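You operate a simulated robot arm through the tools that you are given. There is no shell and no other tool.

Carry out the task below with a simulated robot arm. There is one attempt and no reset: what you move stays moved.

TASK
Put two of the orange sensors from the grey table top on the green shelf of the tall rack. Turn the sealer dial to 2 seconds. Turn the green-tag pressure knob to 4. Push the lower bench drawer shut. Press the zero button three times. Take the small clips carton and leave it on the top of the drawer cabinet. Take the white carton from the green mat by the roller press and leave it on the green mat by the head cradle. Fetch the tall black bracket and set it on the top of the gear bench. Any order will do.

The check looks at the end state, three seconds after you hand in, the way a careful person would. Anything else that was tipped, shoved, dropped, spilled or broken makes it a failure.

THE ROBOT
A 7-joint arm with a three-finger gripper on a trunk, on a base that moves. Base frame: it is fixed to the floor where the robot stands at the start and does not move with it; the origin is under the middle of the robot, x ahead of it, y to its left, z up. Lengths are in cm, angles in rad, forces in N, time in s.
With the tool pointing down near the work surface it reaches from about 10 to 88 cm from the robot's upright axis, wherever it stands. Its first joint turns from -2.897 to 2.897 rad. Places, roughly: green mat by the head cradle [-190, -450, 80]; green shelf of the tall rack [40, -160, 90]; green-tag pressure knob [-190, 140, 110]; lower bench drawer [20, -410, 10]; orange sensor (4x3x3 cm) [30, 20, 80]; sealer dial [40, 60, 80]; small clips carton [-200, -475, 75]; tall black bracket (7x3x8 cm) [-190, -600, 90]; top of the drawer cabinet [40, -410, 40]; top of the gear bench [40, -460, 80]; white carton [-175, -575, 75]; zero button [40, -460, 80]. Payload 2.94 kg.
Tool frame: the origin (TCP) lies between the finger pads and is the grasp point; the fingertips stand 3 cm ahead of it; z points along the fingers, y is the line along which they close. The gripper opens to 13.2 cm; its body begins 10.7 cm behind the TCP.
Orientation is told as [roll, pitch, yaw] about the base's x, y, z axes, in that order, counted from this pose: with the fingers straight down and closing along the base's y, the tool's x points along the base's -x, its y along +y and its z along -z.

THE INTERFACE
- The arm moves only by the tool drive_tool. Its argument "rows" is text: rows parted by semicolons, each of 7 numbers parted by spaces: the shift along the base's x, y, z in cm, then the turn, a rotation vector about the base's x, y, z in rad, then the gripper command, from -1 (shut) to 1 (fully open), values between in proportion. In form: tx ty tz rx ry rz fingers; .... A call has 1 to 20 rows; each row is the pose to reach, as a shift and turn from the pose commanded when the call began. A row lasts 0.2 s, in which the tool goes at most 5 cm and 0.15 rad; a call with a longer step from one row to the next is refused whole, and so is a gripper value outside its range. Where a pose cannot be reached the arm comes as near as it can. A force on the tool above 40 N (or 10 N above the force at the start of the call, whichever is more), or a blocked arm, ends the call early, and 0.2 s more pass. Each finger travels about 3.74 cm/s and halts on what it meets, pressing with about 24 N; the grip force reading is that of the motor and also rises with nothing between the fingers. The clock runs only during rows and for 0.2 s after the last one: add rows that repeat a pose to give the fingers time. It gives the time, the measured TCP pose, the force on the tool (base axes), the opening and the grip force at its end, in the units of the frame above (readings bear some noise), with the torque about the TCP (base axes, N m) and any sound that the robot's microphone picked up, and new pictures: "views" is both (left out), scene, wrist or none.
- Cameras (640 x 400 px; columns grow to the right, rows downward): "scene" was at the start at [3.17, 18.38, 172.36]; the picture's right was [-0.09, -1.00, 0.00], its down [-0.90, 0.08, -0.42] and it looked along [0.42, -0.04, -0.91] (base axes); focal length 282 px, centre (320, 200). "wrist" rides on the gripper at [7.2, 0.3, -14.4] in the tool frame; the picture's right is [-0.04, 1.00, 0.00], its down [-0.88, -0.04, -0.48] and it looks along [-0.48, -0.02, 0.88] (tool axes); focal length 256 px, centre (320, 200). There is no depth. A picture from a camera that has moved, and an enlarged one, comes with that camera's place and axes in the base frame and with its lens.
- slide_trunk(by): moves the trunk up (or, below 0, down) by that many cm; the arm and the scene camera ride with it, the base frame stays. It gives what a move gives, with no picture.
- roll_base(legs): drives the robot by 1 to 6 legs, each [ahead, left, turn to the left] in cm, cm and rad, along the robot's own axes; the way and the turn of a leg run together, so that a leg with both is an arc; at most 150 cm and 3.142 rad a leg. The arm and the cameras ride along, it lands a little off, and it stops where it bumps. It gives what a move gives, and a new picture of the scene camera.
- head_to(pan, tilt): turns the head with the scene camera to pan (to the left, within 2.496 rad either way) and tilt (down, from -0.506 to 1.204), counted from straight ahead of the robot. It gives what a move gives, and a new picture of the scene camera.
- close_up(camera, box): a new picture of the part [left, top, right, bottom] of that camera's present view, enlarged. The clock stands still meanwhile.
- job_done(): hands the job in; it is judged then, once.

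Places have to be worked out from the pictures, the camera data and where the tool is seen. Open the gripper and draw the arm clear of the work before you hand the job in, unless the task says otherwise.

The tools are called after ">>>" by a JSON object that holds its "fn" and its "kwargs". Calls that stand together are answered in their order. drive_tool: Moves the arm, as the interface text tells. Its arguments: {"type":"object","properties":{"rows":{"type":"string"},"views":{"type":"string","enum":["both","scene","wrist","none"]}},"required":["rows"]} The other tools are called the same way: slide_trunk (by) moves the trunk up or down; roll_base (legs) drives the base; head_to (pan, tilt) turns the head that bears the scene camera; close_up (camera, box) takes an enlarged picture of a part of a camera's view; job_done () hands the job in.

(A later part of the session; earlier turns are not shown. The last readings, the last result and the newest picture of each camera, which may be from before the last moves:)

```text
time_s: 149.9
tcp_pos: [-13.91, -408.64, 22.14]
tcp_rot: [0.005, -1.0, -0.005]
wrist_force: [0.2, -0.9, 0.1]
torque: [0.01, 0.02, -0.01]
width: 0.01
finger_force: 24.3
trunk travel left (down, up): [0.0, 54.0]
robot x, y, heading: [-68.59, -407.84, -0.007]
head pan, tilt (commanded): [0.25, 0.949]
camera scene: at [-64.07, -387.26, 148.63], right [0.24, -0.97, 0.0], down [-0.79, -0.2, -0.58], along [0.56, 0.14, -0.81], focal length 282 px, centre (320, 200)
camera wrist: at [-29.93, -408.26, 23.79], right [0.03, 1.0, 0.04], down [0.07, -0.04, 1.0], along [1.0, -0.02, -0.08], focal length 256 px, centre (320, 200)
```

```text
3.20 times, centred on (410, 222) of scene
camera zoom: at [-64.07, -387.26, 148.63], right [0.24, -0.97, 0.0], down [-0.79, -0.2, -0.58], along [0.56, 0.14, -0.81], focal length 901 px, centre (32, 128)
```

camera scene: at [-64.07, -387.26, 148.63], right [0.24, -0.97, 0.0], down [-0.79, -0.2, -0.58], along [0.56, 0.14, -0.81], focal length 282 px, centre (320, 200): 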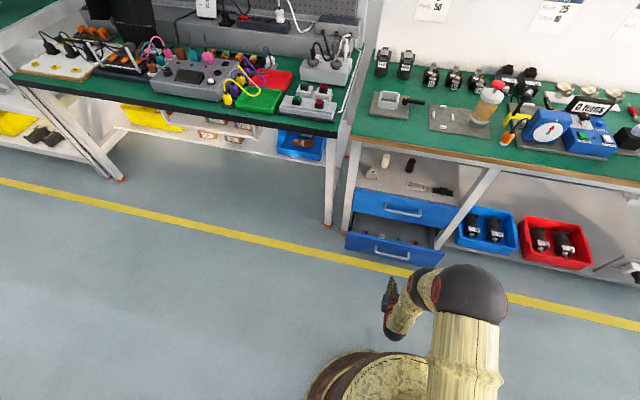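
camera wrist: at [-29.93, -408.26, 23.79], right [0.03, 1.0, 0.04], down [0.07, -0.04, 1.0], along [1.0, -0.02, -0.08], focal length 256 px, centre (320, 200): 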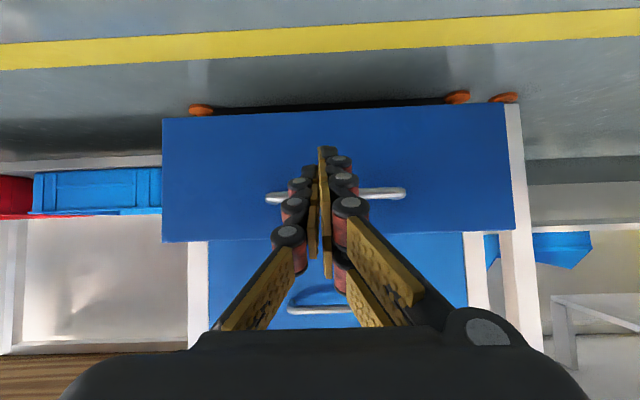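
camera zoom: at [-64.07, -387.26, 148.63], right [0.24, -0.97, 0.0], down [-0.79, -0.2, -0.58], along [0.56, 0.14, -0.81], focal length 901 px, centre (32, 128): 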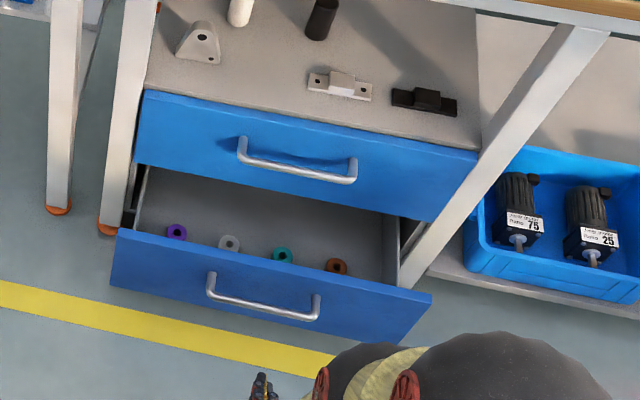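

The lower panel spans z≈8–26 with its handle at z≈20, so I'll push below the handle. I pitch the tool a bit flatter, lower to tip z≈12.5 and approach the panel.

>>> {"fn": "drive_tool", "kwargs": {"rows": "0 0.8 -3 0 -0.12 0 -1; 0 1.5 -6 0 -0.25 0 -1; 0 1.5 -8.7 0 -0.25 0 -1; 3 1.5 -8.7 0 -0.25 0 -1; 6 1.5 -8.7 0 -0.25 0 -1; 9 1.5 -8.7 0 -0.25 0 -1; 12 1.5 -8.7 0 -0.25 0 -1; 12 1.5 -8.7 0 -0.25 0 -1", "views": "both"}}

>>> {"fn": "close_up", "kwargs": {"camera": "scene", "box": [310, 160, 510, 285]}}

```text
time_s: 151.7
tcp_pos: [-2.16, -406.92, 13.46]
tcp_rot: [0.007, -1.251, -0.01]
wrist_force: [0.7, 0.3, -0.7]
torque: [0.02, 0.0, 0.0]
width: 0.02
finger_force: 23.7
trunk travel left (down, up): [0.0, 54.0]
robot x, y, heading: [-68.39, -407.96, -0.006]
head pan, tilt (commanded): [0.25, 0.949]
camera scene: at [-64.06, -387.26, 148.62], right [0.24, -0.97, 0.0], down [-0.79, -0.2, -0.58], along [0.56, 0.14, -0.81], focal length 282 px, centre (320, 200)
camera wrist: at [-18.14, -406.57, 10.99], right [0.02, 1.0, 0.04], down [-0.17, -0.04, 0.98], along [0.98, -0.02, 0.17], focal length 256 px, centre (320, 200)
```

scene: 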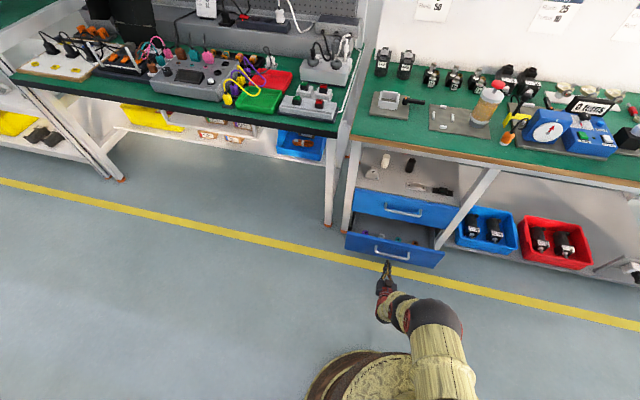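
wrist: 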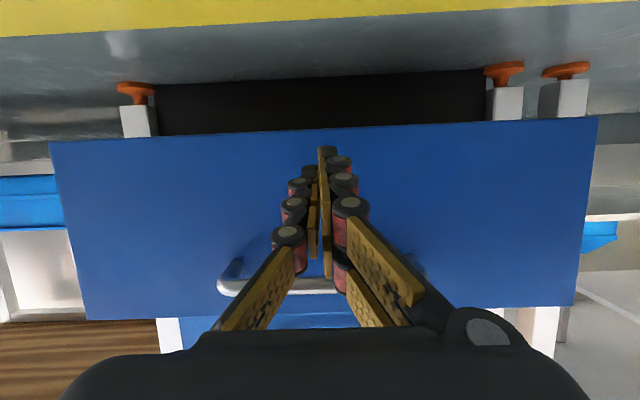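

```text
3.20 times, centred on (410, 222) of scene
camera zoom: at [-64.06, -387.26, 148.62], right [0.24, -0.97, 0.0], down [-0.79, -0.2, -0.58], along [0.56, 0.14, -0.81], focal length 901 px, centre (32, 128)
```

zoom: 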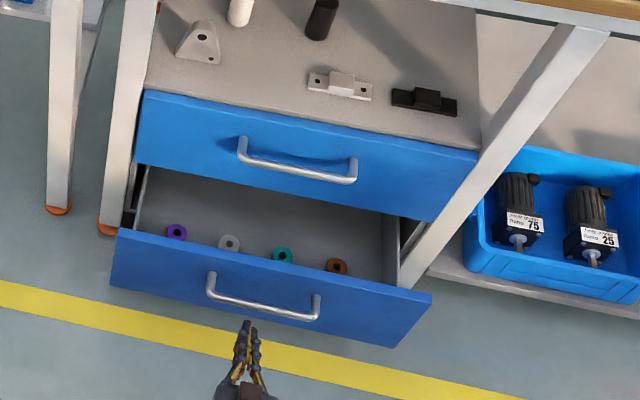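

The fingertips face the panel about 3.5 cm above its lower edge, clear of the handle. I push forward slowly.

>>> {"fn": "drive_tool", "kwargs": {"rows": "1 0 0 0 0 0 -1; 2 0 0 0 0 0 -1; 3 0 0 0 0 0 -1; 4 0 0 0 0 0 -1; 4.6 0 0 0 0 0 -1; 5.2 0 0 0 0 0 -1; 5.8 0 0 0 0 0 -1; 6.5 0 0 0 0 0 -1; 7.3 0 0 0 0 0 -1; 8.1 0 0 0 0 0 -1; 9 0 0 0 0 0 -1; 10 0 0 0 0 0 -1; 11 0 0 0 0 0 -1; 12 0 0 0 0 0 -1; 12 0 0 0 0 0 -1", "views": "both"}}

```text
time_s: 154.9
tcp_pos: [7.4, -406.93, 16.73]
tcp_rot: [0.009, -1.25, -0.01]
wrist_force: [-1.0, 0.2, -0.8]
torque: [-0.02, 0.0, 0.04]
width: 0.01
finger_force: 23.7
out of reach, approached as far as the arm can: row 2, 3, 4, 5, 6, 7, 8, 9, 10, 11, 12, 13, 14, 15
trunk travel left (down, up): [0.0, 54.0]
robot x, y, heading: [-68.59, -407.88, -0.005]
head pan, tilt (commanded): [0.25, 0.949]
camera scene: at [-64.04, -387.26, 148.62], right [0.24, -0.97, 0.0], down [-0.79, -0.2, -0.58], along [0.56, 0.14, -0.81], focal length 282 px, centre (320, 200)
camera wrist: at [-8.38, -406.63, 14.36], right [0.02, 1.0, 0.04], down [-0.17, -0.04, 0.98], along [0.98, -0.02, 0.17], focal length 256 px, centre (320, 200)
```

scene: 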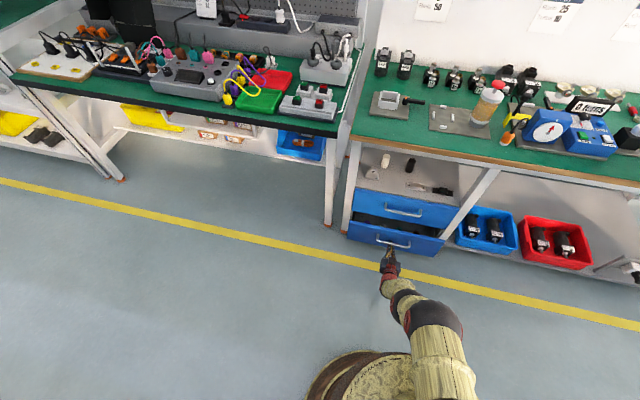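
wrist: 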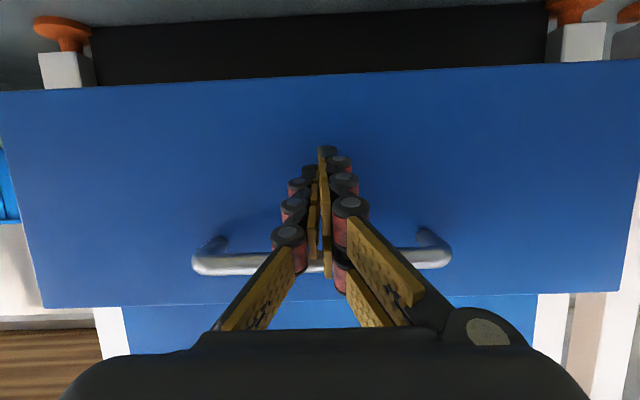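

The arm ran out of reach after moving the drawer partway. I pull the hand back about 10 cm, drive the base closer by 18 cm, and will go on pushing.

>>> {"fn": "drive_tool", "kwargs": {"rows": "-4 0 0 0 0 0 -1; -8 0 0 0 0 0 -1; -12 0 0 0 0 0 -1; -12 0 0 0 0 0 -1", "views": "none"}}

>>> {"fn": "drive_tool", "kwargs": {"rows": "-4 0 0 0 0 0 -1; -8 0 0 0 0 0 -1; -8 0 0 0 0 0 -1", "views": "none"}}

```text
time_s: 155.9
tcp_pos: [-4.72, -406.91, 16.94]
tcp_rot: [0.01, -1.25, -0.011]
wrist_force: [-0.3, 0.6, -0.2]
torque: [-0.02, 0.01, 0.01]
width: 0.01
finger_force: 24.3
trunk travel left (down, up): [0.0, 54.0]
robot x, y, heading: [-68.22, -407.69, -0.006]
head pan, tilt (commanded): [0.25, 0.949]
```

```text
time_s: 156.7
tcp_pos: [-12.5, -406.98, 16.9]
tcp_rot: [0.008, -1.249, -0.011]
wrist_force: [-0.8, 0.5, 0.0]
torque: [0.04, 0.02, 0.01]
width: 0.0
finger_force: 23.9
trunk travel left (down, up): [0.0, 54.0]
robot x, y, heading: [-68.15, -407.89, -0.009]
head pan, tilt (commanded): [0.25, 0.949]
```

>>> {"fn": "drive_tool", "kwargs": {"rows": "0 0 -1.7 0 0 0 -1; 0 0 -3.4 0 0 0 -1; 0 0 -3.4 0 0 0 -1", "views": "none"}}

>>> {"fn": "roll_base", "kwargs": {"legs": [[17, 0, 0.007]]}}

>>> {"fn": "drive_tool", "kwargs": {"rows": "0.3 0 0 0 0 0 -1; 0.3 0 0 0 0 0 -1", "views": "both"}}

```text
time_s: 157.5
tcp_pos: [-12.49, -406.92, 13.48]
tcp_rot: [0.009, -1.25, -0.011]
wrist_force: [-0.1, 0.4, 0.1]
torque: [0.0, -0.01, 0.01]
width: 0.0
finger_force: 24.0
trunk travel left (down, up): [0.0, 54.0]
robot x, y, heading: [-68.42, -407.57, -0.003]
head pan, tilt (commanded): [0.25, 0.949]
```

```text
time_s: 158.9
tcp_pos: [4.8, -406.27, 13.56]
tcp_rot: [0.009, -1.25, 0.0]
wrist_force: [-0.6, -0.1, 0.4]
torque: [0.03, 0.01, 0.01]
width: 0.0
finger_force: 23.8
trunk travel left (down, up): [0.0, 54.0]
robot x, y, heading: [-51.17, -407.61, 0.003]
head pan, tilt (commanded): [0.25, 0.949]
camera scene: at [-46.98, -387.21, 148.62], right [0.25, -0.97, 0.0], down [-0.79, -0.2, -0.58], along [0.56, 0.15, -0.81], focal length 282 px, centre (320, 200)
```

scene: 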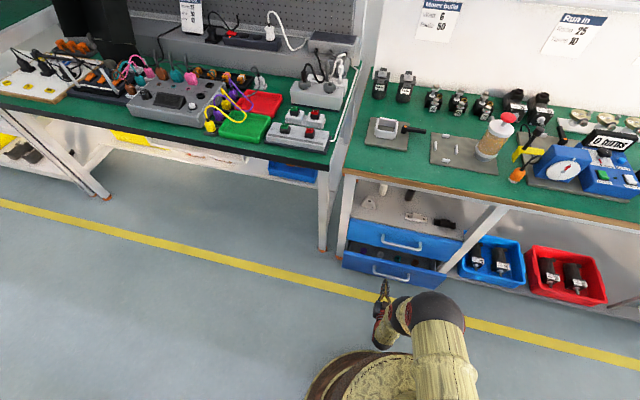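

```text
time_s: 159.5
tcp_pos: [5.06, -406.34, 13.53]
tcp_rot: [0.01, -1.249, 0.0]
wrist_force: [0.2, -0.4, 0.1]
torque: [0.04, -0.02, 0.0]
width: 0.0
finger_force: 23.8
trunk travel left (down, up): [0.0, 54.0]
robot x, y, heading: [-51.07, -407.95, 0.005]
head pan, tilt (commanded): [0.25, 0.949]
camera scene: at [-46.98, -387.21, 148.62], right [0.25, -0.97, 0.0], down [-0.79, -0.2, -0.58], along [0.56, 0.15, -0.81], focal length 282 px, centre (320, 200)
camera wrist: at [-10.85, -406.24, 11.25], right [0.01, 1.0, 0.04], down [-0.17, -0.04, 0.98], along [0.98, -0.01, 0.17], focal length 256 px, centre (320, 200)
```

scene: 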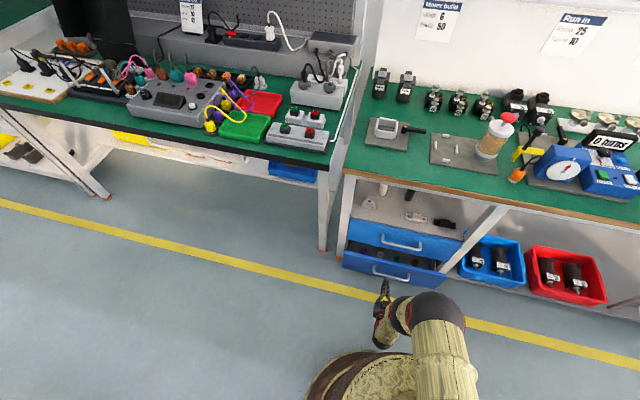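
wrist: 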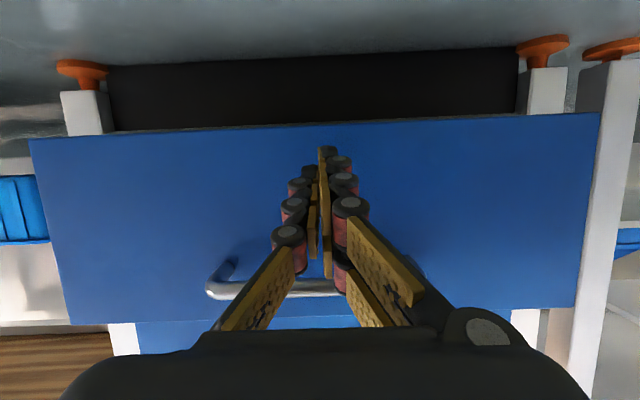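

Still clear of the panel by a couple of cm. I push forward again slowly until it stops.

>>> {"fn": "drive_tool", "kwargs": {"rows": "0.7 0 0 0 0 0 -1; 1.4 0 0 0 0 0 -1; 2 0 0 0 0 0 -1; 2.5 0 0 0 0 0 -1; 3 0 0 0 0 0 -1; 3.6 0 0 0 0 0 -1; 4.3 0 0 0 0 0 -1; 5 0 0 0 0 0 -1; 5.7 0 0 0 0 0 -1; 6.4 0 0 0 0 0 -1; 7.1 0 0 0 0 0 -1; 7.8 0 0 0 0 0 -1; 8.5 0 0 0 0 0 -1; 9.2 0 0 0 0 0 -1; 9.9 0 0 0 0 0 -1; 10.6 0 0 0 0 0 -1; 11.3 0 0 0 0 0 -1; 12 0 0 0 0 0 -1; 12 0 0 0 0 0 -1", "views": "both"}}

```text
time_s: 162.9
tcp_pos: [14.71, -406.4, 13.1]
tcp_rot: [0.008, -1.239, 0.002]
wrist_force: [-0.5, 0.7, -0.9]
torque: [-0.01, 0.0, 0.0]
width: 0.03
finger_force: 24.2
trunk travel left (down, up): [0.0, 54.0]
robot x, y, heading: [-51.08, -407.87, 0.004]
head pan, tilt (commanded): [0.25, 0.949]
stopped in row 16: the force on the tool passed its limit at 49 N (the readings are from after the stop); the commanded pose is now the measured one
camera scene: at [-47.03, -387.21, 148.61], right [0.25, -0.97, 0.0], down [-0.79, -0.2, -0.58], along [0.56, 0.15, -0.81], focal length 282 px, centre (320, 200)
camera wrist: at [-1.19, -406.26, 10.86], right [0.01, 1.0, 0.04], down [-0.16, -0.04, 0.99], along [0.99, -0.01, 0.16], focal length 256 px, centre (320, 200)
```

scene: 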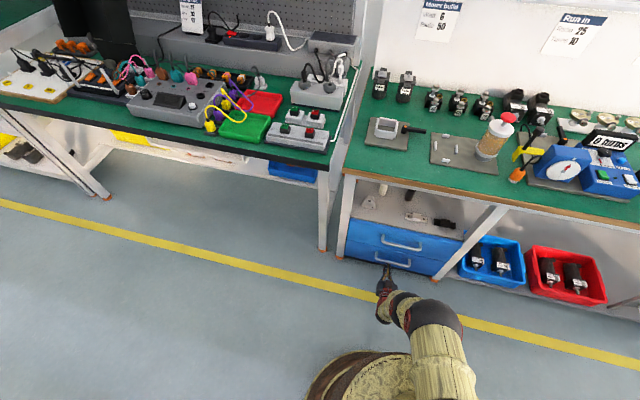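
wrist: 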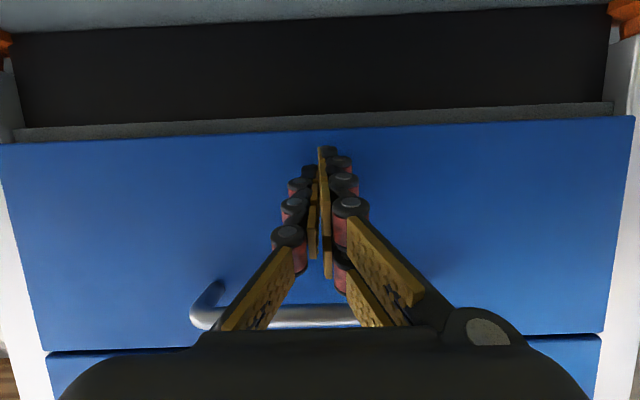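

It stopped against the drawer's end stop. I check with an enlarged picture that it is fully shut.

>>> {"fn": "close_up", "kwargs": {"camera": "scene", "box": [320, 170, 520, 295]}}

>>> {"fn": "drive_tool", "kwargs": {"rows": "-3 0 0 0 0 0 -1; -7 0 0 0 0 0 -1; -11 0 0 0 0 0 -1; -15 0 0 0 0 0 -1; -19 0 0 0 0 0 -1; -19 0 0 0 0 0 -1", "views": "both"}}

>>> {"fn": "close_up", "kwargs": {"camera": "scene", "box": [320, 170, 520, 295]}}

```text
3.20 times, centred on (420, 232) of scene
camera zoom: at [-47.03, -387.21, 148.61], right [0.25, -0.97, 0.0], down [-0.79, -0.2, -0.58], along [0.56, 0.15, -0.81], focal length 901 px, centre (0, 96)
```

zoom: 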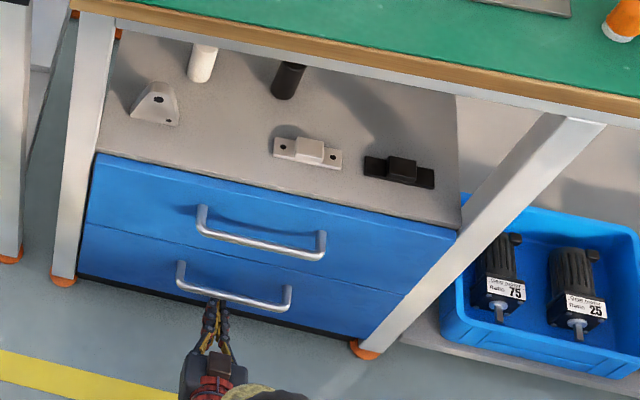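

```text
time_s: 164.5
tcp_pos: [4.89, -405.92, 17.38]
tcp_rot: [0.052, -1.371, -0.043]
wrist_force: [-0.7, 1.2, 0.2]
torque: [0.01, 0.0, 0.0]
width: 0.01
finger_force: 24.2
trunk travel left (down, up): [0.0, 54.0]
robot x, y, heading: [-51.4, -408.12, 0.004]
head pan, tilt (commanded): [0.25, 0.949]
stopped in row 6: the arm was blocked; the commanded pose is now the measured one
camera scene: at [-47.07, -387.23, 148.51], right [0.25, -0.97, 0.0], down [-0.79, -0.2, -0.58], along [0.56, 0.15, -0.81], focal length 282 px, centre (320, 200)
camera wrist: at [-10.57, -405.74, 13.12], right [0.0, 1.0, 0.05], down [-0.29, -0.05, 0.95], along [0.96, -0.02, 0.29], focal length 256 px, centre (320, 200)
```

scene: 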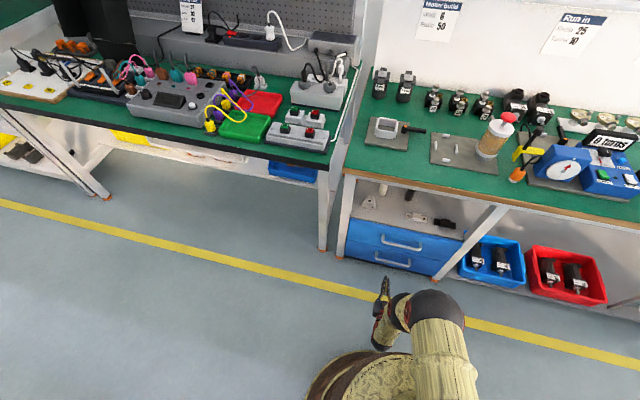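
wrist: 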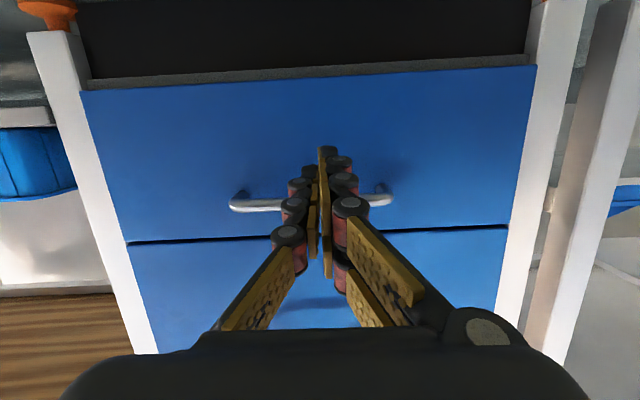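

```text
3.20 times, centred on (420, 232) of scene
camera zoom: at [-47.07, -387.23, 148.51], right [0.25, -0.97, 0.0], down [-0.79, -0.2, -0.58], along [0.56, 0.15, -0.81], focal length 901 px, centre (0, 96)
```

zoom: 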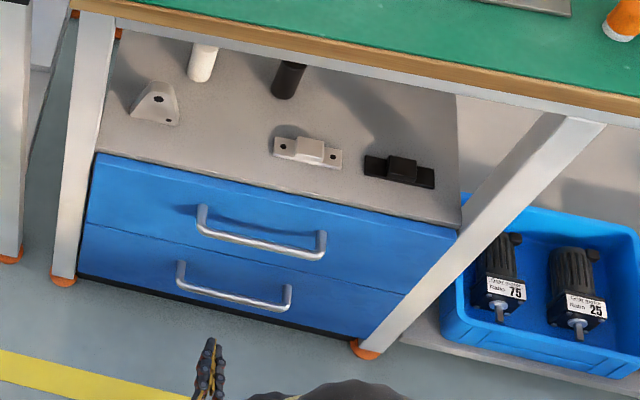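

The drawer is flush and shut. The arm bumped into its own base while retracting, so I raise the hand straight up away from it and then back the base off.

>>> {"fn": "drive_tool", "kwargs": {"rows": "0.5 0 2 0 0 0 -1; 0.5 0 5 0 0 0 -1; 0.5 0 9 0 0 0 -1; 0.5 0 9 0 0 0 -1", "views": "scene"}}

>>> {"fn": "roll_base", "kwargs": {"legs": [[-35, 0, 0]]}}

```text
time_s: 165.5
tcp_pos: [5.11, -406.05, 26.26]
tcp_rot: [0.048, -1.368, -0.04]
wrist_force: [0.6, 0.5, 0.0]
torque: [0.01, -0.03, -0.01]
width: 0.01
finger_force: 23.6
trunk travel left (down, up): [0.0, 54.0]
robot x, y, heading: [-51.33, -407.65, 0.008]
head pan, tilt (commanded): [0.25, 0.949]
camera scene: at [-47.0, -387.21, 148.62], right [0.25, -0.97, 0.0], down [-0.79, -0.2, -0.58], along [0.56, 0.15, -0.81], focal length 282 px, centre (320, 200)
```

scene: 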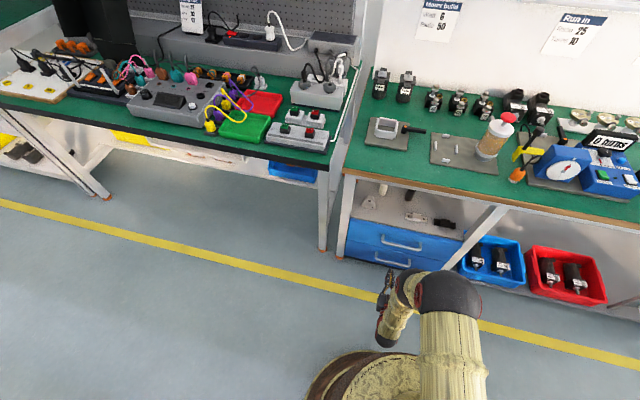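

```text
time_s: 167.8
tcp_pos: [-30.08, -406.34, 26.34]
tcp_rot: [0.048, -1.37, -0.045]
wrist_force: [0.4, 0.4, 0.1]
torque: [0.05, 0.01, -0.03]
width: 0.0
finger_force: 24.1
trunk travel left (down, up): [0.0, 54.0]
robot x, y, heading: [-86.02, -408.21, -0.004]
head pan, tilt (commanded): [0.25, 0.949]
camera scene: at [-82.08, -387.35, 148.62], right [0.25, -0.97, 0.0], down [-0.79, -0.2, -0.58], along [0.56, 0.14, -0.81], focal length 282 px, centre (320, 200)
```

scene: 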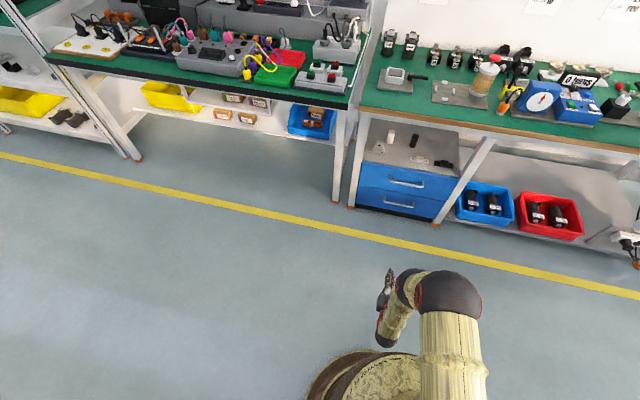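

The lower drawer is done. I raise the arm and bring the tool back to straight down for travel.

>>> {"fn": "drive_tool", "kwargs": {"rows": "0 0 4.5 0 0 0 -1; 0 0 9 0 0 0 -1; 0 0 13.5 0 0 0 -1; 0 0 18 0 0 0 -1; 0 0 22.5 0 0 0 -1; 0 0 27 0 0 0 -1; 0 0 31.5 0 0 0 -1; 0 0 36 0 0 0 -1; 0 0 40 0 0 0 -1; 0 0 44 0 0 0 -1; 0 0 48 0 0 0 -1; 0 0 52 0 0 0 -1; 0 0 52 0 0 0 -1", "views": "none"}}

>>> {"fn": "drive_tool", "kwargs": {"rows": "-1 0 2 0 0.14 0 -1; -2 0 4 0 0.28 0 -1; -4 0 6 0 0.42 0 -1; -6 0 8 0 0.56 0 -1; -8 0 10 0 0.7 0 -1; -10 0 10 0 0.84 0 -1; -12 0 10 0 0.98 0 -1; -14 0 10 0 1.12 0 -1; -16 0 10 0 1.26 0 -1; -18 0 10 0 1.37 0 -1; -18 0 10 0 1.37 0 -1", "views": "none"}}

>>> {"fn": "slide_trunk", "kwargs": {"by": 25}}

```text
time_s: 170.6
tcp_pos: [-30.08, -406.44, 78.46]
tcp_rot: [0.05, -1.37, -0.044]
wrist_force: [0.3, 0.3, 0.2]
torque: [0.0, -0.01, -0.01]
width: 0.0
finger_force: 24.0
trunk travel left (down, up): [0.0, 54.0]
robot x, y, heading: [-86.55, -407.94, -0.001]
head pan, tilt (commanded): [0.25, 0.949]
```

```text
time_s: 172.8
tcp_pos: [-32.4, -397.97, 86.13]
tcp_rot: [0.355, -0.534, 0.042]
wrist_force: [3.8, -2.0, -1.7]
torque: [0.15, 0.24, 0.23]
width: 0.0
finger_force: 23.7
out of reach, approached as far as the arm can: row 5, 6, 7, 8, 9
trunk travel left (down, up): [0.0, 54.0]
robot x, y, heading: [-86.45, -407.93, 0.007]
head pan, tilt (commanded): [0.25, 0.949]
stopped in row 11: the force on the tool passed its limit at 48 N (the readings are from after the stop); the commanded pose is now the measured one
```

```text
time_s: 175.4
tcp_pos: [-32.63, -397.76, 111.62]
tcp_rot: [0.351, -0.543, 0.044]
wrist_force: [0.6, 0.7, -0.5]
torque: [0.01, -0.01, 0.0]
width: 0.0
finger_force: 24.2
trunk travel left (down, up): [-25.0, 29.0]
robot x, y, heading: [-86.4, -407.95, 0.0]
head pan, tilt (commanded): [0.25, 0.949]
```

The arm ended in an awkward pose (tool still leaning). I look at it before straightening.

>>> {"fn": "head_to", "kwargs": {"pan": 0, "tilt": 0.95}}

>>> {"fn": "drive_tool", "kwargs": {"rows": "2 0 0 0 0 0 -1; 2 0 0 0 0 0 -1", "views": "both"}}

```text
time_s: 176.2
tcp_pos: [-32.57, -397.71, 111.58]
tcp_rot: [0.351, -0.543, 0.045]
wrist_force: [0.2, 0.1, -0.1]
torque: [-0.03, 0.0, 0.04]
width: 0.0
finger_force: 24.3
trunk travel left (down, up): [-25.0, 29.0]
robot x, y, heading: [-86.09, -408.11, -0.004]
head pan, tilt (commanded): [0.0, 0.949]
camera scene: at [-81.84, -389.14, 173.62], right [0.0, -1.0, 0.0], down [-0.81, 0.0, -0.58], along [0.58, 0.0, -0.81], focal length 282 px, centre (320, 200)
```

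scene: 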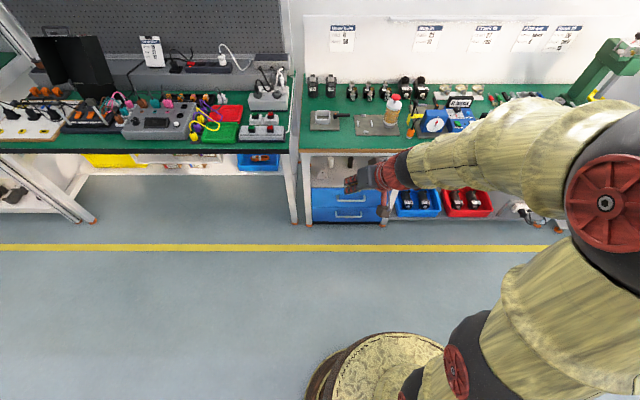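

```text
time_s: 176.8
tcp_pos: [-30.48, -397.63, 111.62]
tcp_rot: [0.35, -0.544, 0.045]
wrist_force: [1.4, 0.5, -0.7]
torque: [-0.03, -0.01, 0.03]
width: 0.01
finger_force: 23.9
trunk travel left (down, up): [-25.0, 29.0]
robot x, y, heading: [-86.44, -408.12, 0.007]
head pan, tilt (commanded): [0.0, 0.949]
camera scene: at [-81.82, -389.14, 173.62], right [0.0, -1.0, 0.0], down [-0.81, 0.0, -0.58], along [0.58, 0.0, -0.81], focal length 282 px, centre (320, 200)
camera wrist: at [-43.52, -402.92, 119.49], right [-0.18, 0.93, 0.32], down [0.54, -0.18, 0.83], along [0.82, 0.32, -0.47], focal length 256 px, centre (320, 200)
```

scene: 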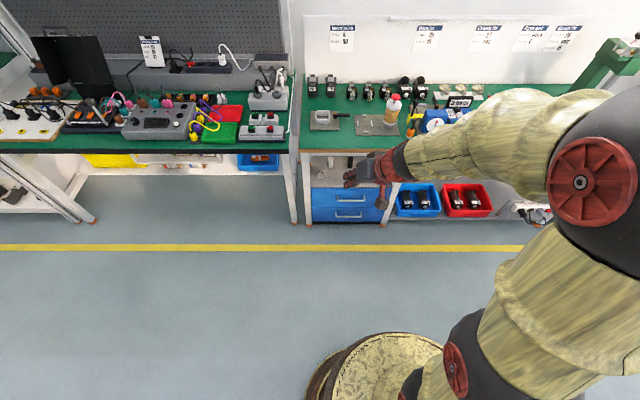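
wrist: 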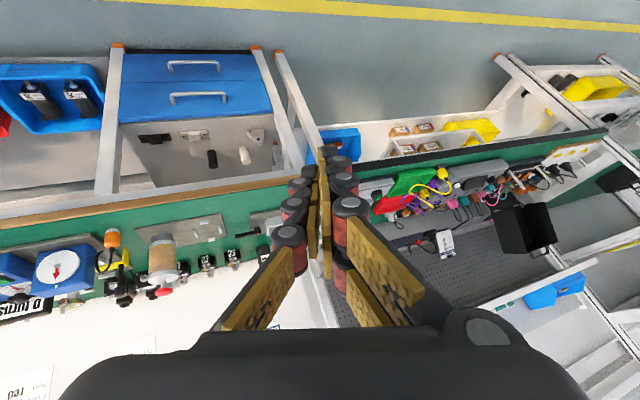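

I straighten the tool in two steps: first the pitch, then the roll.

>>> {"fn": "drive_tool", "kwargs": {"rows": "-1 -1 0.5 0 0.13 -0.01 -1; -2 -2 1 0 0.26 -0.02 -1; -3 -3 1.5 0 0.39 -0.03 -1; -4 -4 2 0 0.544 -0.045 -1; -4 -4 2 0 0.544 -0.045 -1", "views": "none"}}

>>> {"fn": "drive_tool", "kwargs": {"rows": "-2 -2 0 -0.12 0 0 -1; -4 -4 0 -0.24 0 0 -1; -6 -6 0 -0.35 0 0 -1; -9 -6 0 -0.35 0 0 -1; -12 -6 0 -0.35 0 0 -1; -12 -6 0 -0.35 0 0 -1", "views": "scene"}}

```text
refused: row 4 steps farther than a row can; nothing moved
```

```text
time_s: 178.2
tcp_pos: [-42.76, -403.76, 111.91]
tcp_rot: [-0.05, -0.491, 0.245]
wrist_force: [0.3, -0.6, 0.2]
torque: [0.01, -0.02, 0.01]
width: 0.0
finger_force: 23.7
trunk travel left (down, up): [-25.0, 29.0]
robot x, y, heading: [-86.2, -408.14, 0.001]
head pan, tilt (commanded): [0.0, 0.949]
camera scene: at [-81.86, -389.15, 173.62], right [0.0, -1.0, 0.0], down [-0.81, 0.0, -0.58], along [0.58, 0.0, -0.81], focal length 282 px, centre (320, 200)
```

scene: 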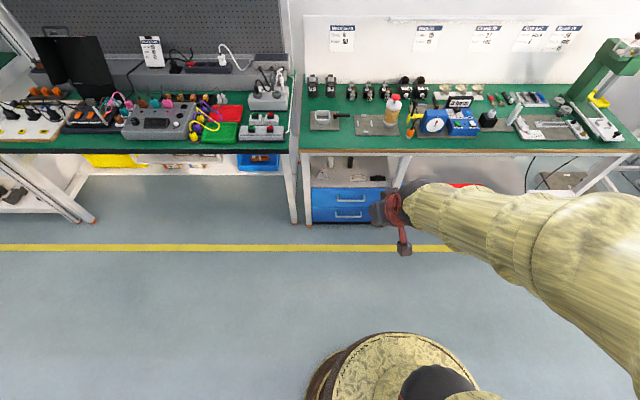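

Only the second call ran; now I undo yaw 0.245, then pitch 0.49.

>>> {"fn": "drive_tool", "kwargs": {"rows": "0 -1.5 0 0 0 -0.12 -1; 0 -3 0 0 0 -0.245 -1; 0 -3 0 0 0 -0.245 -1", "views": "none"}}

>>> {"fn": "drive_tool", "kwargs": {"rows": "-1 0 0 0.01 0.13 0 -1; -2 0 0 0.02 0.26 0 -1; -3 0 0 0.04 0.39 0 -1; -4 0 0 0.05 0.491 0 -1; -4 0 0 0.05 0.491 0 -1", "views": "scene"}}

```text
time_s: 179.0
tcp_pos: [-42.73, -406.71, 111.66]
tcp_rot: [-0.049, -0.494, -0.001]
wrist_force: [0.4, -1.1, 0.3]
torque: [0.0, 0.01, 0.02]
width: 0.0
finger_force: 23.6
trunk travel left (down, up): [-25.0, 29.0]
robot x, y, heading: [-86.28, -407.88, -0.0]
head pan, tilt (commanded): [0.0, 0.949]
```

```text
time_s: 180.2
tcp_pos: [-46.65, -406.77, 111.46]
tcp_rot: [0.0, 0.0, -0.013]
wrist_force: [-0.1, -0.5, 1.0]
torque: [0.02, 0.02, -0.01]
width: 0.0
finger_force: 23.8
trunk travel left (down, up): [-25.0, 29.0]
robot x, y, heading: [-86.02, -408.04, 0.003]
head pan, tilt (commanded): [0.0, 0.949]
camera scene: at [-81.86, -389.15, 173.62], right [0.0, -1.0, 0.0], down [-0.81, 0.0, -0.58], along [0.58, 0.0, -0.81], focal length 282 px, centre (320, 200)
```

scene: 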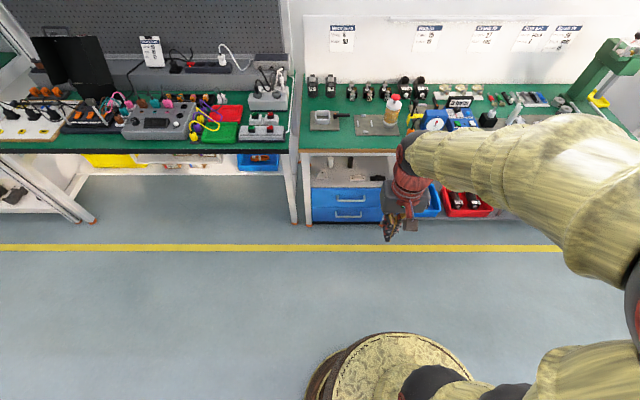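

The tool is vertical again. Now I go to the opposite side: strafe to y≈-455 and turn around to face -x.

>>> {"fn": "roll_base", "kwargs": {"legs": [[0, -47, 0], [0, 0, 3.14]]}}

>>> {"fn": "head_to", "kwargs": {"pan": 0.4, "tilt": 0.6}}

>>> {"fn": "head_to", "kwargs": {"pan": -0.2, "tilt": 0.7}}

```text
time_s: 190.4
tcp_pos: [-125.65, -457.09, 111.63]
tcp_rot: [-0.001, -0.001, -3.121]
wrist_force: [-0.1, 0.5, -0.3]
torque: [0.01, -0.02, 0.01]
width: 0.02
finger_force: 24.3
trunk travel left (down, up): [-25.0, 29.0]
robot x, y, heading: [-86.17, -454.21, -3.105]
head pan, tilt (commanded): [0.0, 0.949]
camera scene: at [-89.53, -473.65, 173.62], right [-0.04, 1.0, 0.0], down [0.81, 0.03, -0.58], along [-0.58, -0.02, -0.81], focal length 282 px, centre (320, 200)
```

scene: 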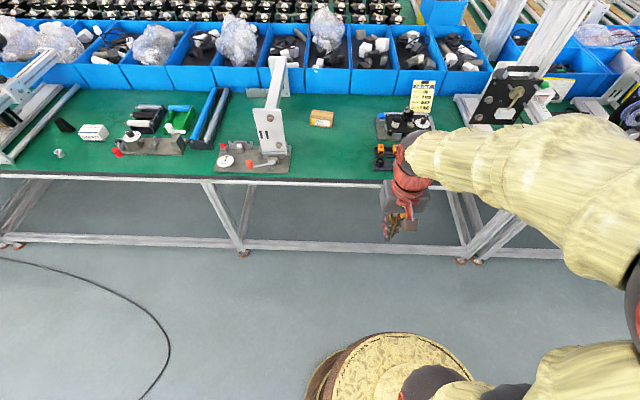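

```text
time_s: 191.3
tcp_pos: [-125.68, -456.99, 111.52]
tcp_rot: [-0.002, -0.001, -3.121]
wrist_force: [-0.3, -0.2, 1.1]
torque: [-0.01, 0.0, 0.03]
width: 0.0
finger_force: 23.4
trunk travel left (down, up): [-25.0, 29.0]
robot x, y, heading: [-86.07, -454.32, -3.104]
head pan, tilt (commanded): [0.4, 0.6]
camera scene: at [-90.28, -477.11, 176.46], right [-0.42, 0.91, 0.0], down [0.51, 0.24, -0.82], along [-0.75, -0.35, -0.57], focal length 282 px, centre (320, 200)
```

scene: 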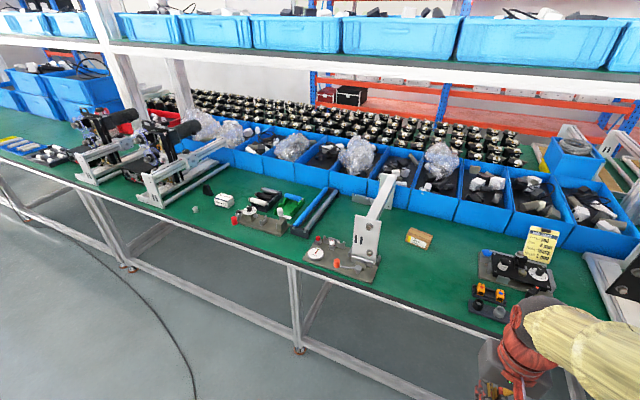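

```text
time_s: 192.3
tcp_pos: [-125.54, -457.03, 111.5]
tcp_rot: [-0.001, -0.001, -3.122]
wrist_force: [0.8, 0.3, 0.6]
torque: [0.02, 0.0, -0.01]
width: 0.01
finger_force: 24.1
trunk travel left (down, up): [-25.0, 29.0]
robot x, y, heading: [-86.04, -454.17, -3.106]
head pan, tilt (commanded): [-0.201, 0.7]
camera scene: at [-90.65, -472.0, 175.6], right [0.16, 0.99, 0.0], down [0.64, -0.1, -0.76], along [-0.75, 0.12, -0.64], focal length 282 px, centre (320, 200)
```

scene: 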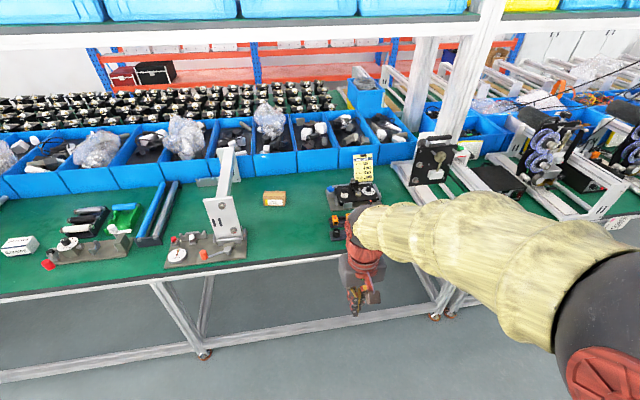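

I see the long green bench: brown carton near y≈-478, white carton near y≈-590, black bracket near y≈-604. I zoom in to identify items and labels.

>>> {"fn": "head_to", "kwargs": {"pan": 0.1, "tilt": 0.75}}

>>> {"fn": "close_up", "kwargs": {"camera": "scene", "box": [220, 60, 480, 222]}}

>>> {"fn": "close_up", "kwargs": {"camera": "scene", "box": [0, 80, 240, 230]}}

```text
time_s: 193.1
tcp_pos: [-125.56, -457.14, 111.56]
tcp_rot: [-0.003, -0.003, -3.121]
wrist_force: [-0.4, 0.0, 0.0]
torque: [-0.01, -0.03, -0.02]
width: 0.01
finger_force: 23.6
trunk travel left (down, up): [-25.0, 29.0]
robot x, y, heading: [-86.13, -454.38, -3.107]
head pan, tilt (commanded): [0.099, 0.75]
camera scene: at [-90.48, -474.5, 175.18], right [-0.14, 0.99, 0.0], down [0.68, 0.09, -0.73], along [-0.72, -0.1, -0.68], focal length 282 px, centre (320, 200)
```

scene: 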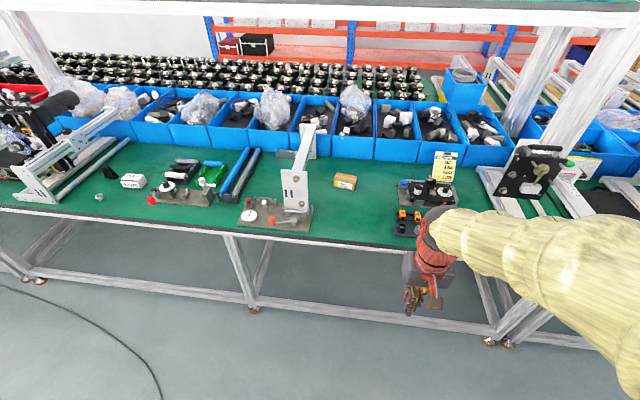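

```text
2.46 times, centred on (350, 141) of scene
camera zoom: at [-90.48, -474.5, 175.18], right [-0.14, 0.99, 0.0], down [0.68, 0.09, -0.73], along [-0.72, -0.1, -0.68], focal length 693 px, centre (246, 345)
```

zoom: 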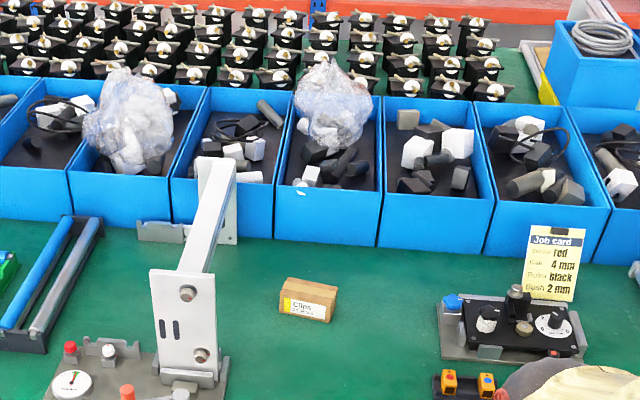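

```text
2.67 times, centred on (120, 155) of scene
camera zoom: at [-90.48, -474.5, 175.18], right [-0.14, 0.99, 0.0], down [0.68, 0.09, -0.73], along [-0.72, -0.1, -0.68], focal length 751 px, centre (853, 320)
```

zoom: 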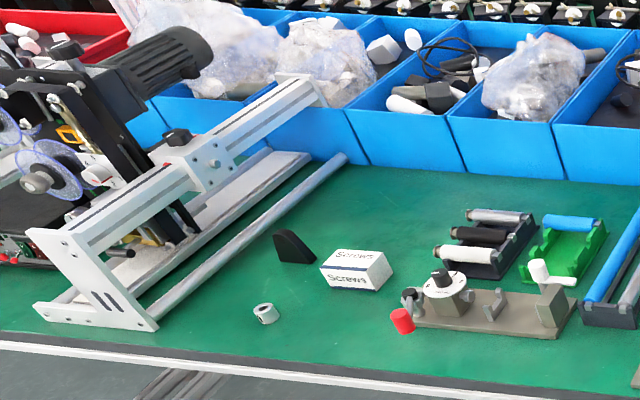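

The brown "Clips" carton is at about [-205, -478] and the white "Screws" carton with the black gusset bracket lie further along. I drive up to the bench to get the Clips carton first.

>>> {"fn": "roll_base", "kwargs": {"legs": [[42, 18, -0.036]]}}

>>> {"fn": "drive_tool", "kwargs": {"rows": "-4 0 0 0 0 0 -0.5; -8 0 0 0 0 0 0; -12 0 0 0 0 0 0.5; -16 0 0 0 0 0 1; -16 0 0 0 0 0 1; -16 0 0 0 0 0 1", "views": "both"}}

>>> {"fn": "close_up", "kwargs": {"camera": "wrist", "box": [160, 0, 480, 200]}}

```text
time_s: 195.9
tcp_pos: [-168.94, -474.7, 111.66]
tcp_rot: [-0.003, 0.001, 3.132]
wrist_force: [-0.2, -0.2, 0.3]
torque: [0.01, 0.03, 0.02]
width: 0.02
finger_force: 23.9
trunk travel left (down, up): [-25.0, 29.0]
robot x, y, heading: [-129.07, -473.1, -3.139]
head pan, tilt (commanded): [0.099, 0.75]
camera scene: at [-134.26, -493.2, 175.17], right [-0.1, 0.99, 0.0], down [0.68, 0.07, -0.73], along [-0.73, -0.08, -0.68], focal length 282 px, centre (320, 200)
```

scene: 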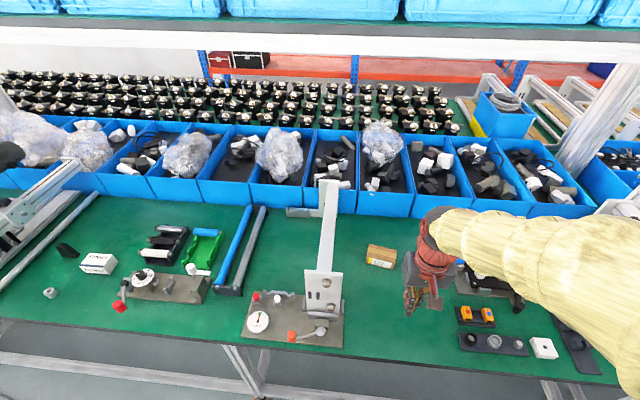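

```text
time_s: 197.3
tcp_pos: [-184.72, -474.86, 111.64]
tcp_rot: [-0.002, -0.001, 3.128]
wrist_force: [-0.4, 0.1, -0.6]
torque: [0.01, 0.04, 0.01]
width: 8.99
finger_force: 0.1
trunk travel left (down, up): [-25.0, 29.0]
robot x, y, heading: [-129.19, -473.01, -3.141]
head pan, tilt (commanded): [0.099, 0.75]
camera scene: at [-134.21, -493.18, 175.18], right [-0.1, 0.99, 0.0], down [0.68, 0.07, -0.73], along [-0.73, -0.08, -0.68], focal length 282 px, centre (320, 200)
camera wrist: at [-177.53, -475.25, 126.02], right [-0.05, -1.0, 0.0], down [-0.88, 0.05, 0.48], along [-0.48, 0.03, -0.88], focal length 256 px, centre (320, 200)
```

scene: 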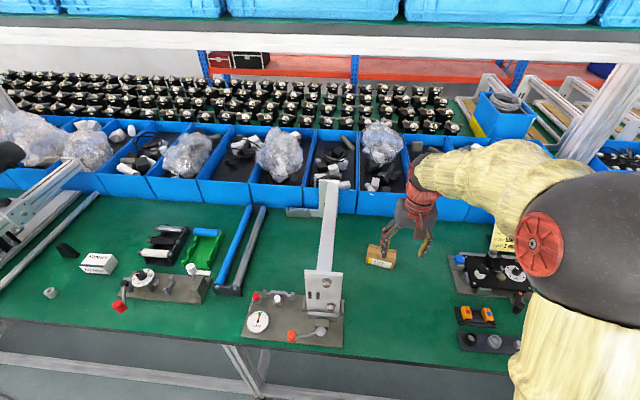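
wrist: 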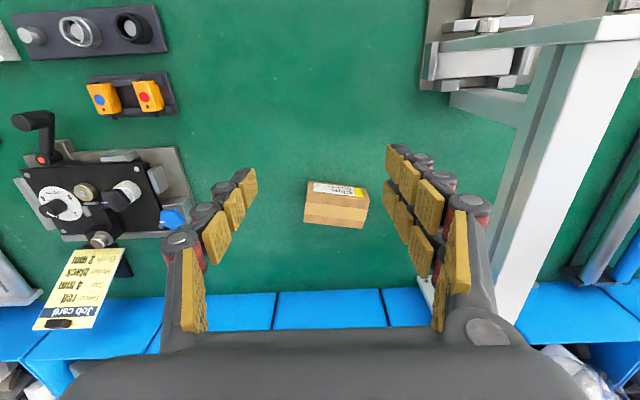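

```text
2.00 times, centred on (320, 100) of wrist
camera zoom: at [-177.53, -475.25, 126.02], right [-0.05, -1.0, 0.0], down [-0.88, 0.05, 0.48], along [-0.48, 0.03, -0.88], focal length 512 px, centre (320, 400)
```

zoom: 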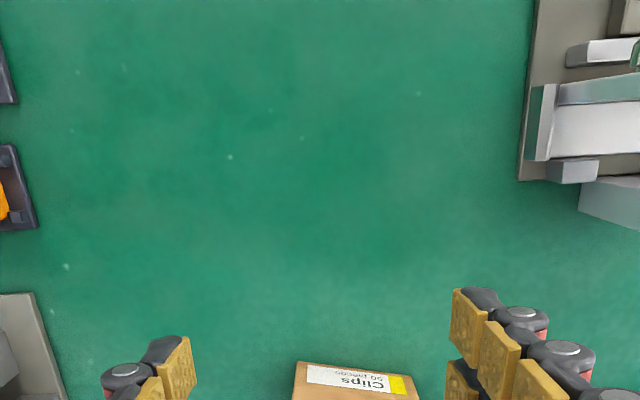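

The Clips carton is about 12 × 7 × 6 cm, long side along y. I'll grip it across its 7 cm side: turn the tool +π/2 and go above it.

>>> {"fn": "drive_tool", "kwargs": {"rows": "-2 -0.2 0 0 0 0.14 1; -4 -0.4 0 0 0 0.28 1; -6 -0.6 -1 0 0 0.42 1; -8 -0.8 -2 0 0 0.56 1; -10 -1 -3 0 0 0.7 1; -12 -1.2 -4 0 0 0.84 1; -14 -1.4 -5 0 0 0.98 1; -16 -1.6 -6 0 0 1.12 1; -18 -1.8 -7 0 0 1.26 1; -19.7 -2 -8 0 0 1.4 1; -19.7 -2.1 -9 0 0 1.5 1; -19.7 -2.1 -10 0 0 1.584 1; -19.7 -2.1 -10 0 0 1.584 1", "views": "both"}}

>>> {"fn": "close_up", "kwargs": {"camera": "wrist", "box": [200, 60, 440, 210]}}

```text
time_s: 200.1
tcp_pos: [-204.5, -476.81, 101.43]
tcp_rot: [0.001, -0.001, -1.568]
wrist_force: [-0.3, 0.0, -0.2]
torque: [-0.02, -0.04, -0.05]
width: 13.2
finger_force: 0.2
trunk travel left (down, up): [-25.0, 29.0]
robot x, y, heading: [-129.14, -473.2, -3.137]
head pan, tilt (commanded): [0.099, 0.75]
camera scene: at [-134.28, -493.19, 175.17], right [-0.1, 0.99, 0.0], down [0.68, 0.07, -0.73], along [-0.73, -0.08, -0.68], focal length 282 px, centre (320, 200)
camera wrist: at [-204.17, -469.61, 115.88], right [1.0, -0.04, 0.0], down [-0.04, -0.88, 0.48], along [-0.02, -0.48, -0.88], focal length 256 px, centre (320, 200)
```

scene: 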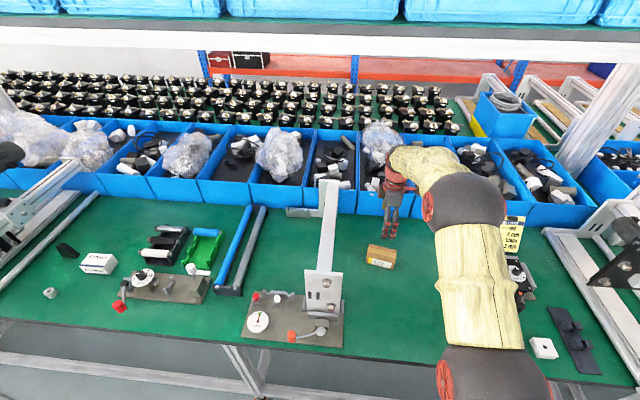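
wrist: 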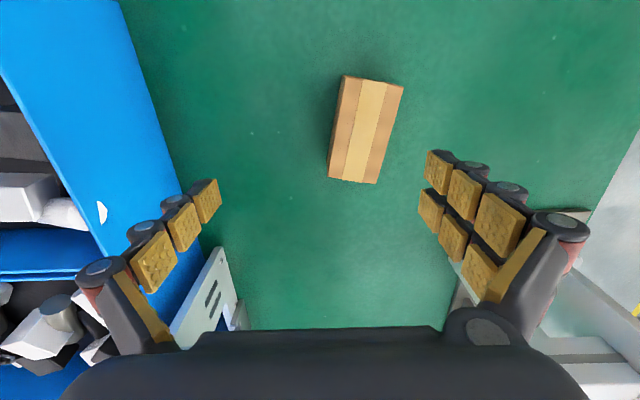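

```text
2.67 times, centred on (320, 135) of wrist
camera zoom: at [-204.17, -469.61, 115.88], right [1.0, -0.04, 0.0], down [-0.04, -0.88, 0.48], along [-0.02, -0.48, -0.88], focal length 683 px, centre (320, 373)
```

zoom: 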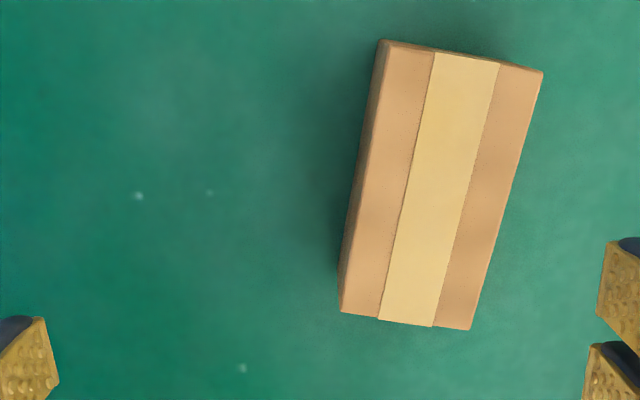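

Cross-checking views, the bench mat is at z≈83.8 and the carton (≈10.4 × 5.7 × 5.5 cm) is centred at about [-200, -476.7], turned ~11°. I align over it and lower to z≈94 to verify.

>>> {"fn": "drive_tool", "kwargs": {"rows": "1.5 0.1 -1 0 0 -0.1 1; 3 0.2 -3 0 0 -0.195 1; 4.4 0.2 -5.5 0 0 -0.195 1; 4.4 0.2 -7.5 0 0 -0.195 1; 4.4 0.2 -7.5 0 0 -0.195 1", "views": "both"}}

>>> {"fn": "close_up", "kwargs": {"camera": "wrist", "box": [160, 60, 480, 260]}}

>>> {"fn": "close_up", "kwargs": {"camera": "scene", "box": [330, 180, 450, 280]}}

```text
time_s: 201.3
tcp_pos: [-200.17, -476.46, 93.94]
tcp_rot: [-0.001, 0.0, -1.765]
wrist_force: [0.1, -0.6, 0.2]
torque: [-0.01, 0.01, -0.02]
width: 13.23
finger_force: 0.0
trunk travel left (down, up): [-25.0, 29.0]
robot x, y, heading: [-129.29, -473.03, -3.138]
head pan, tilt (commanded): [0.099, 0.75]
camera scene: at [-134.29, -493.19, 175.17], right [-0.1, 0.99, 0.0], down [0.68, 0.07, -0.73], along [-0.73, -0.08, -0.68], focal length 282 px, centre (320, 200)
camera wrist: at [-198.39, -469.46, 108.24], right [0.97, -0.23, 0.0], down [-0.21, -0.85, 0.48], along [-0.11, -0.46, -0.88], focal length 256 px, centre (320, 200)
```

scene: 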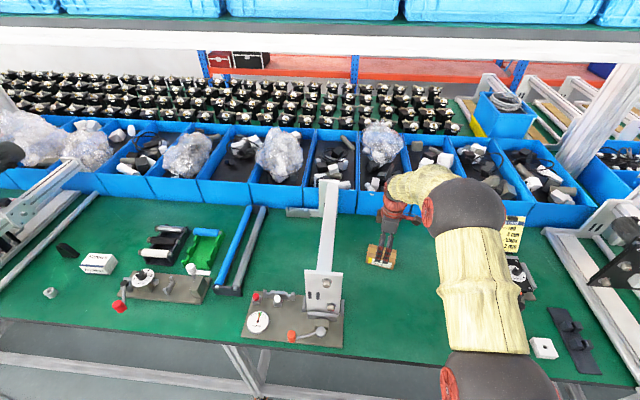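
wrist: 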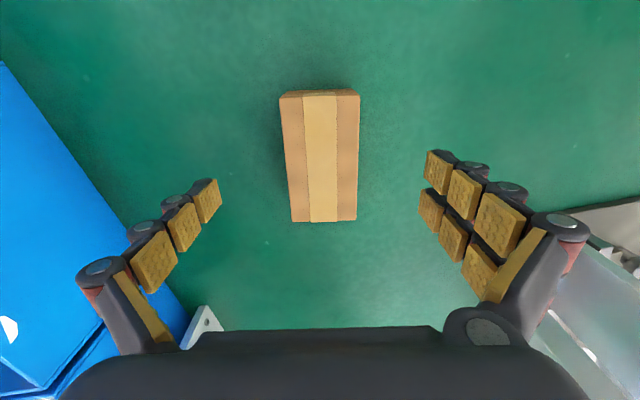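

```text
2.00 times, centred on (320, 160) of wrist
camera zoom: at [-198.39, -469.46, 108.24], right [0.97, -0.23, 0.0], down [-0.21, -0.85, 0.48], along [-0.11, -0.46, -0.88], focal length 512 px, centre (320, 280)
```

zoom: 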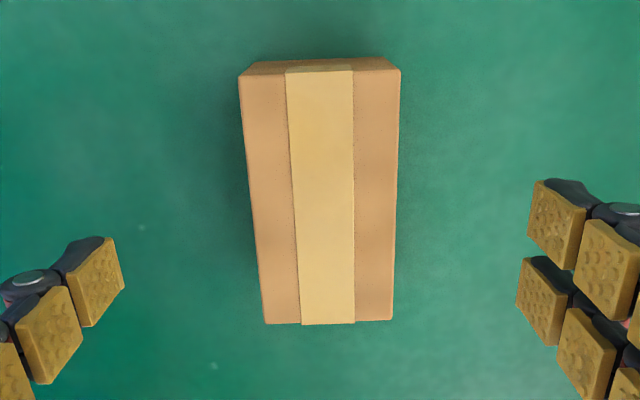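

```text
4.00 times, centred on (390, 230) of scene
camera zoom: at [-134.29, -493.19, 175.17], right [-0.1, 0.99, 0.0], down [0.68, 0.07, -0.73], along [-0.73, -0.08, -0.68], focal length 1126 px, centre (40, 80)
```

zoom: 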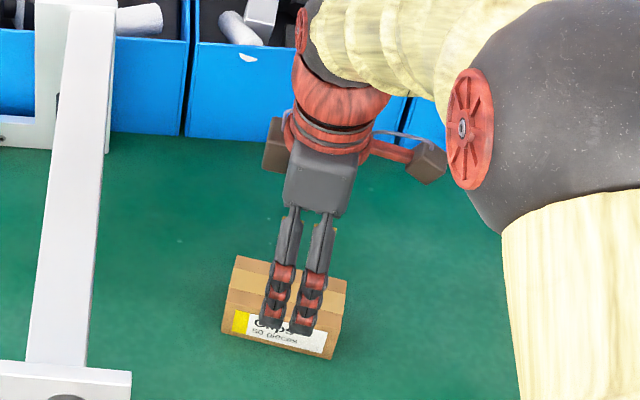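

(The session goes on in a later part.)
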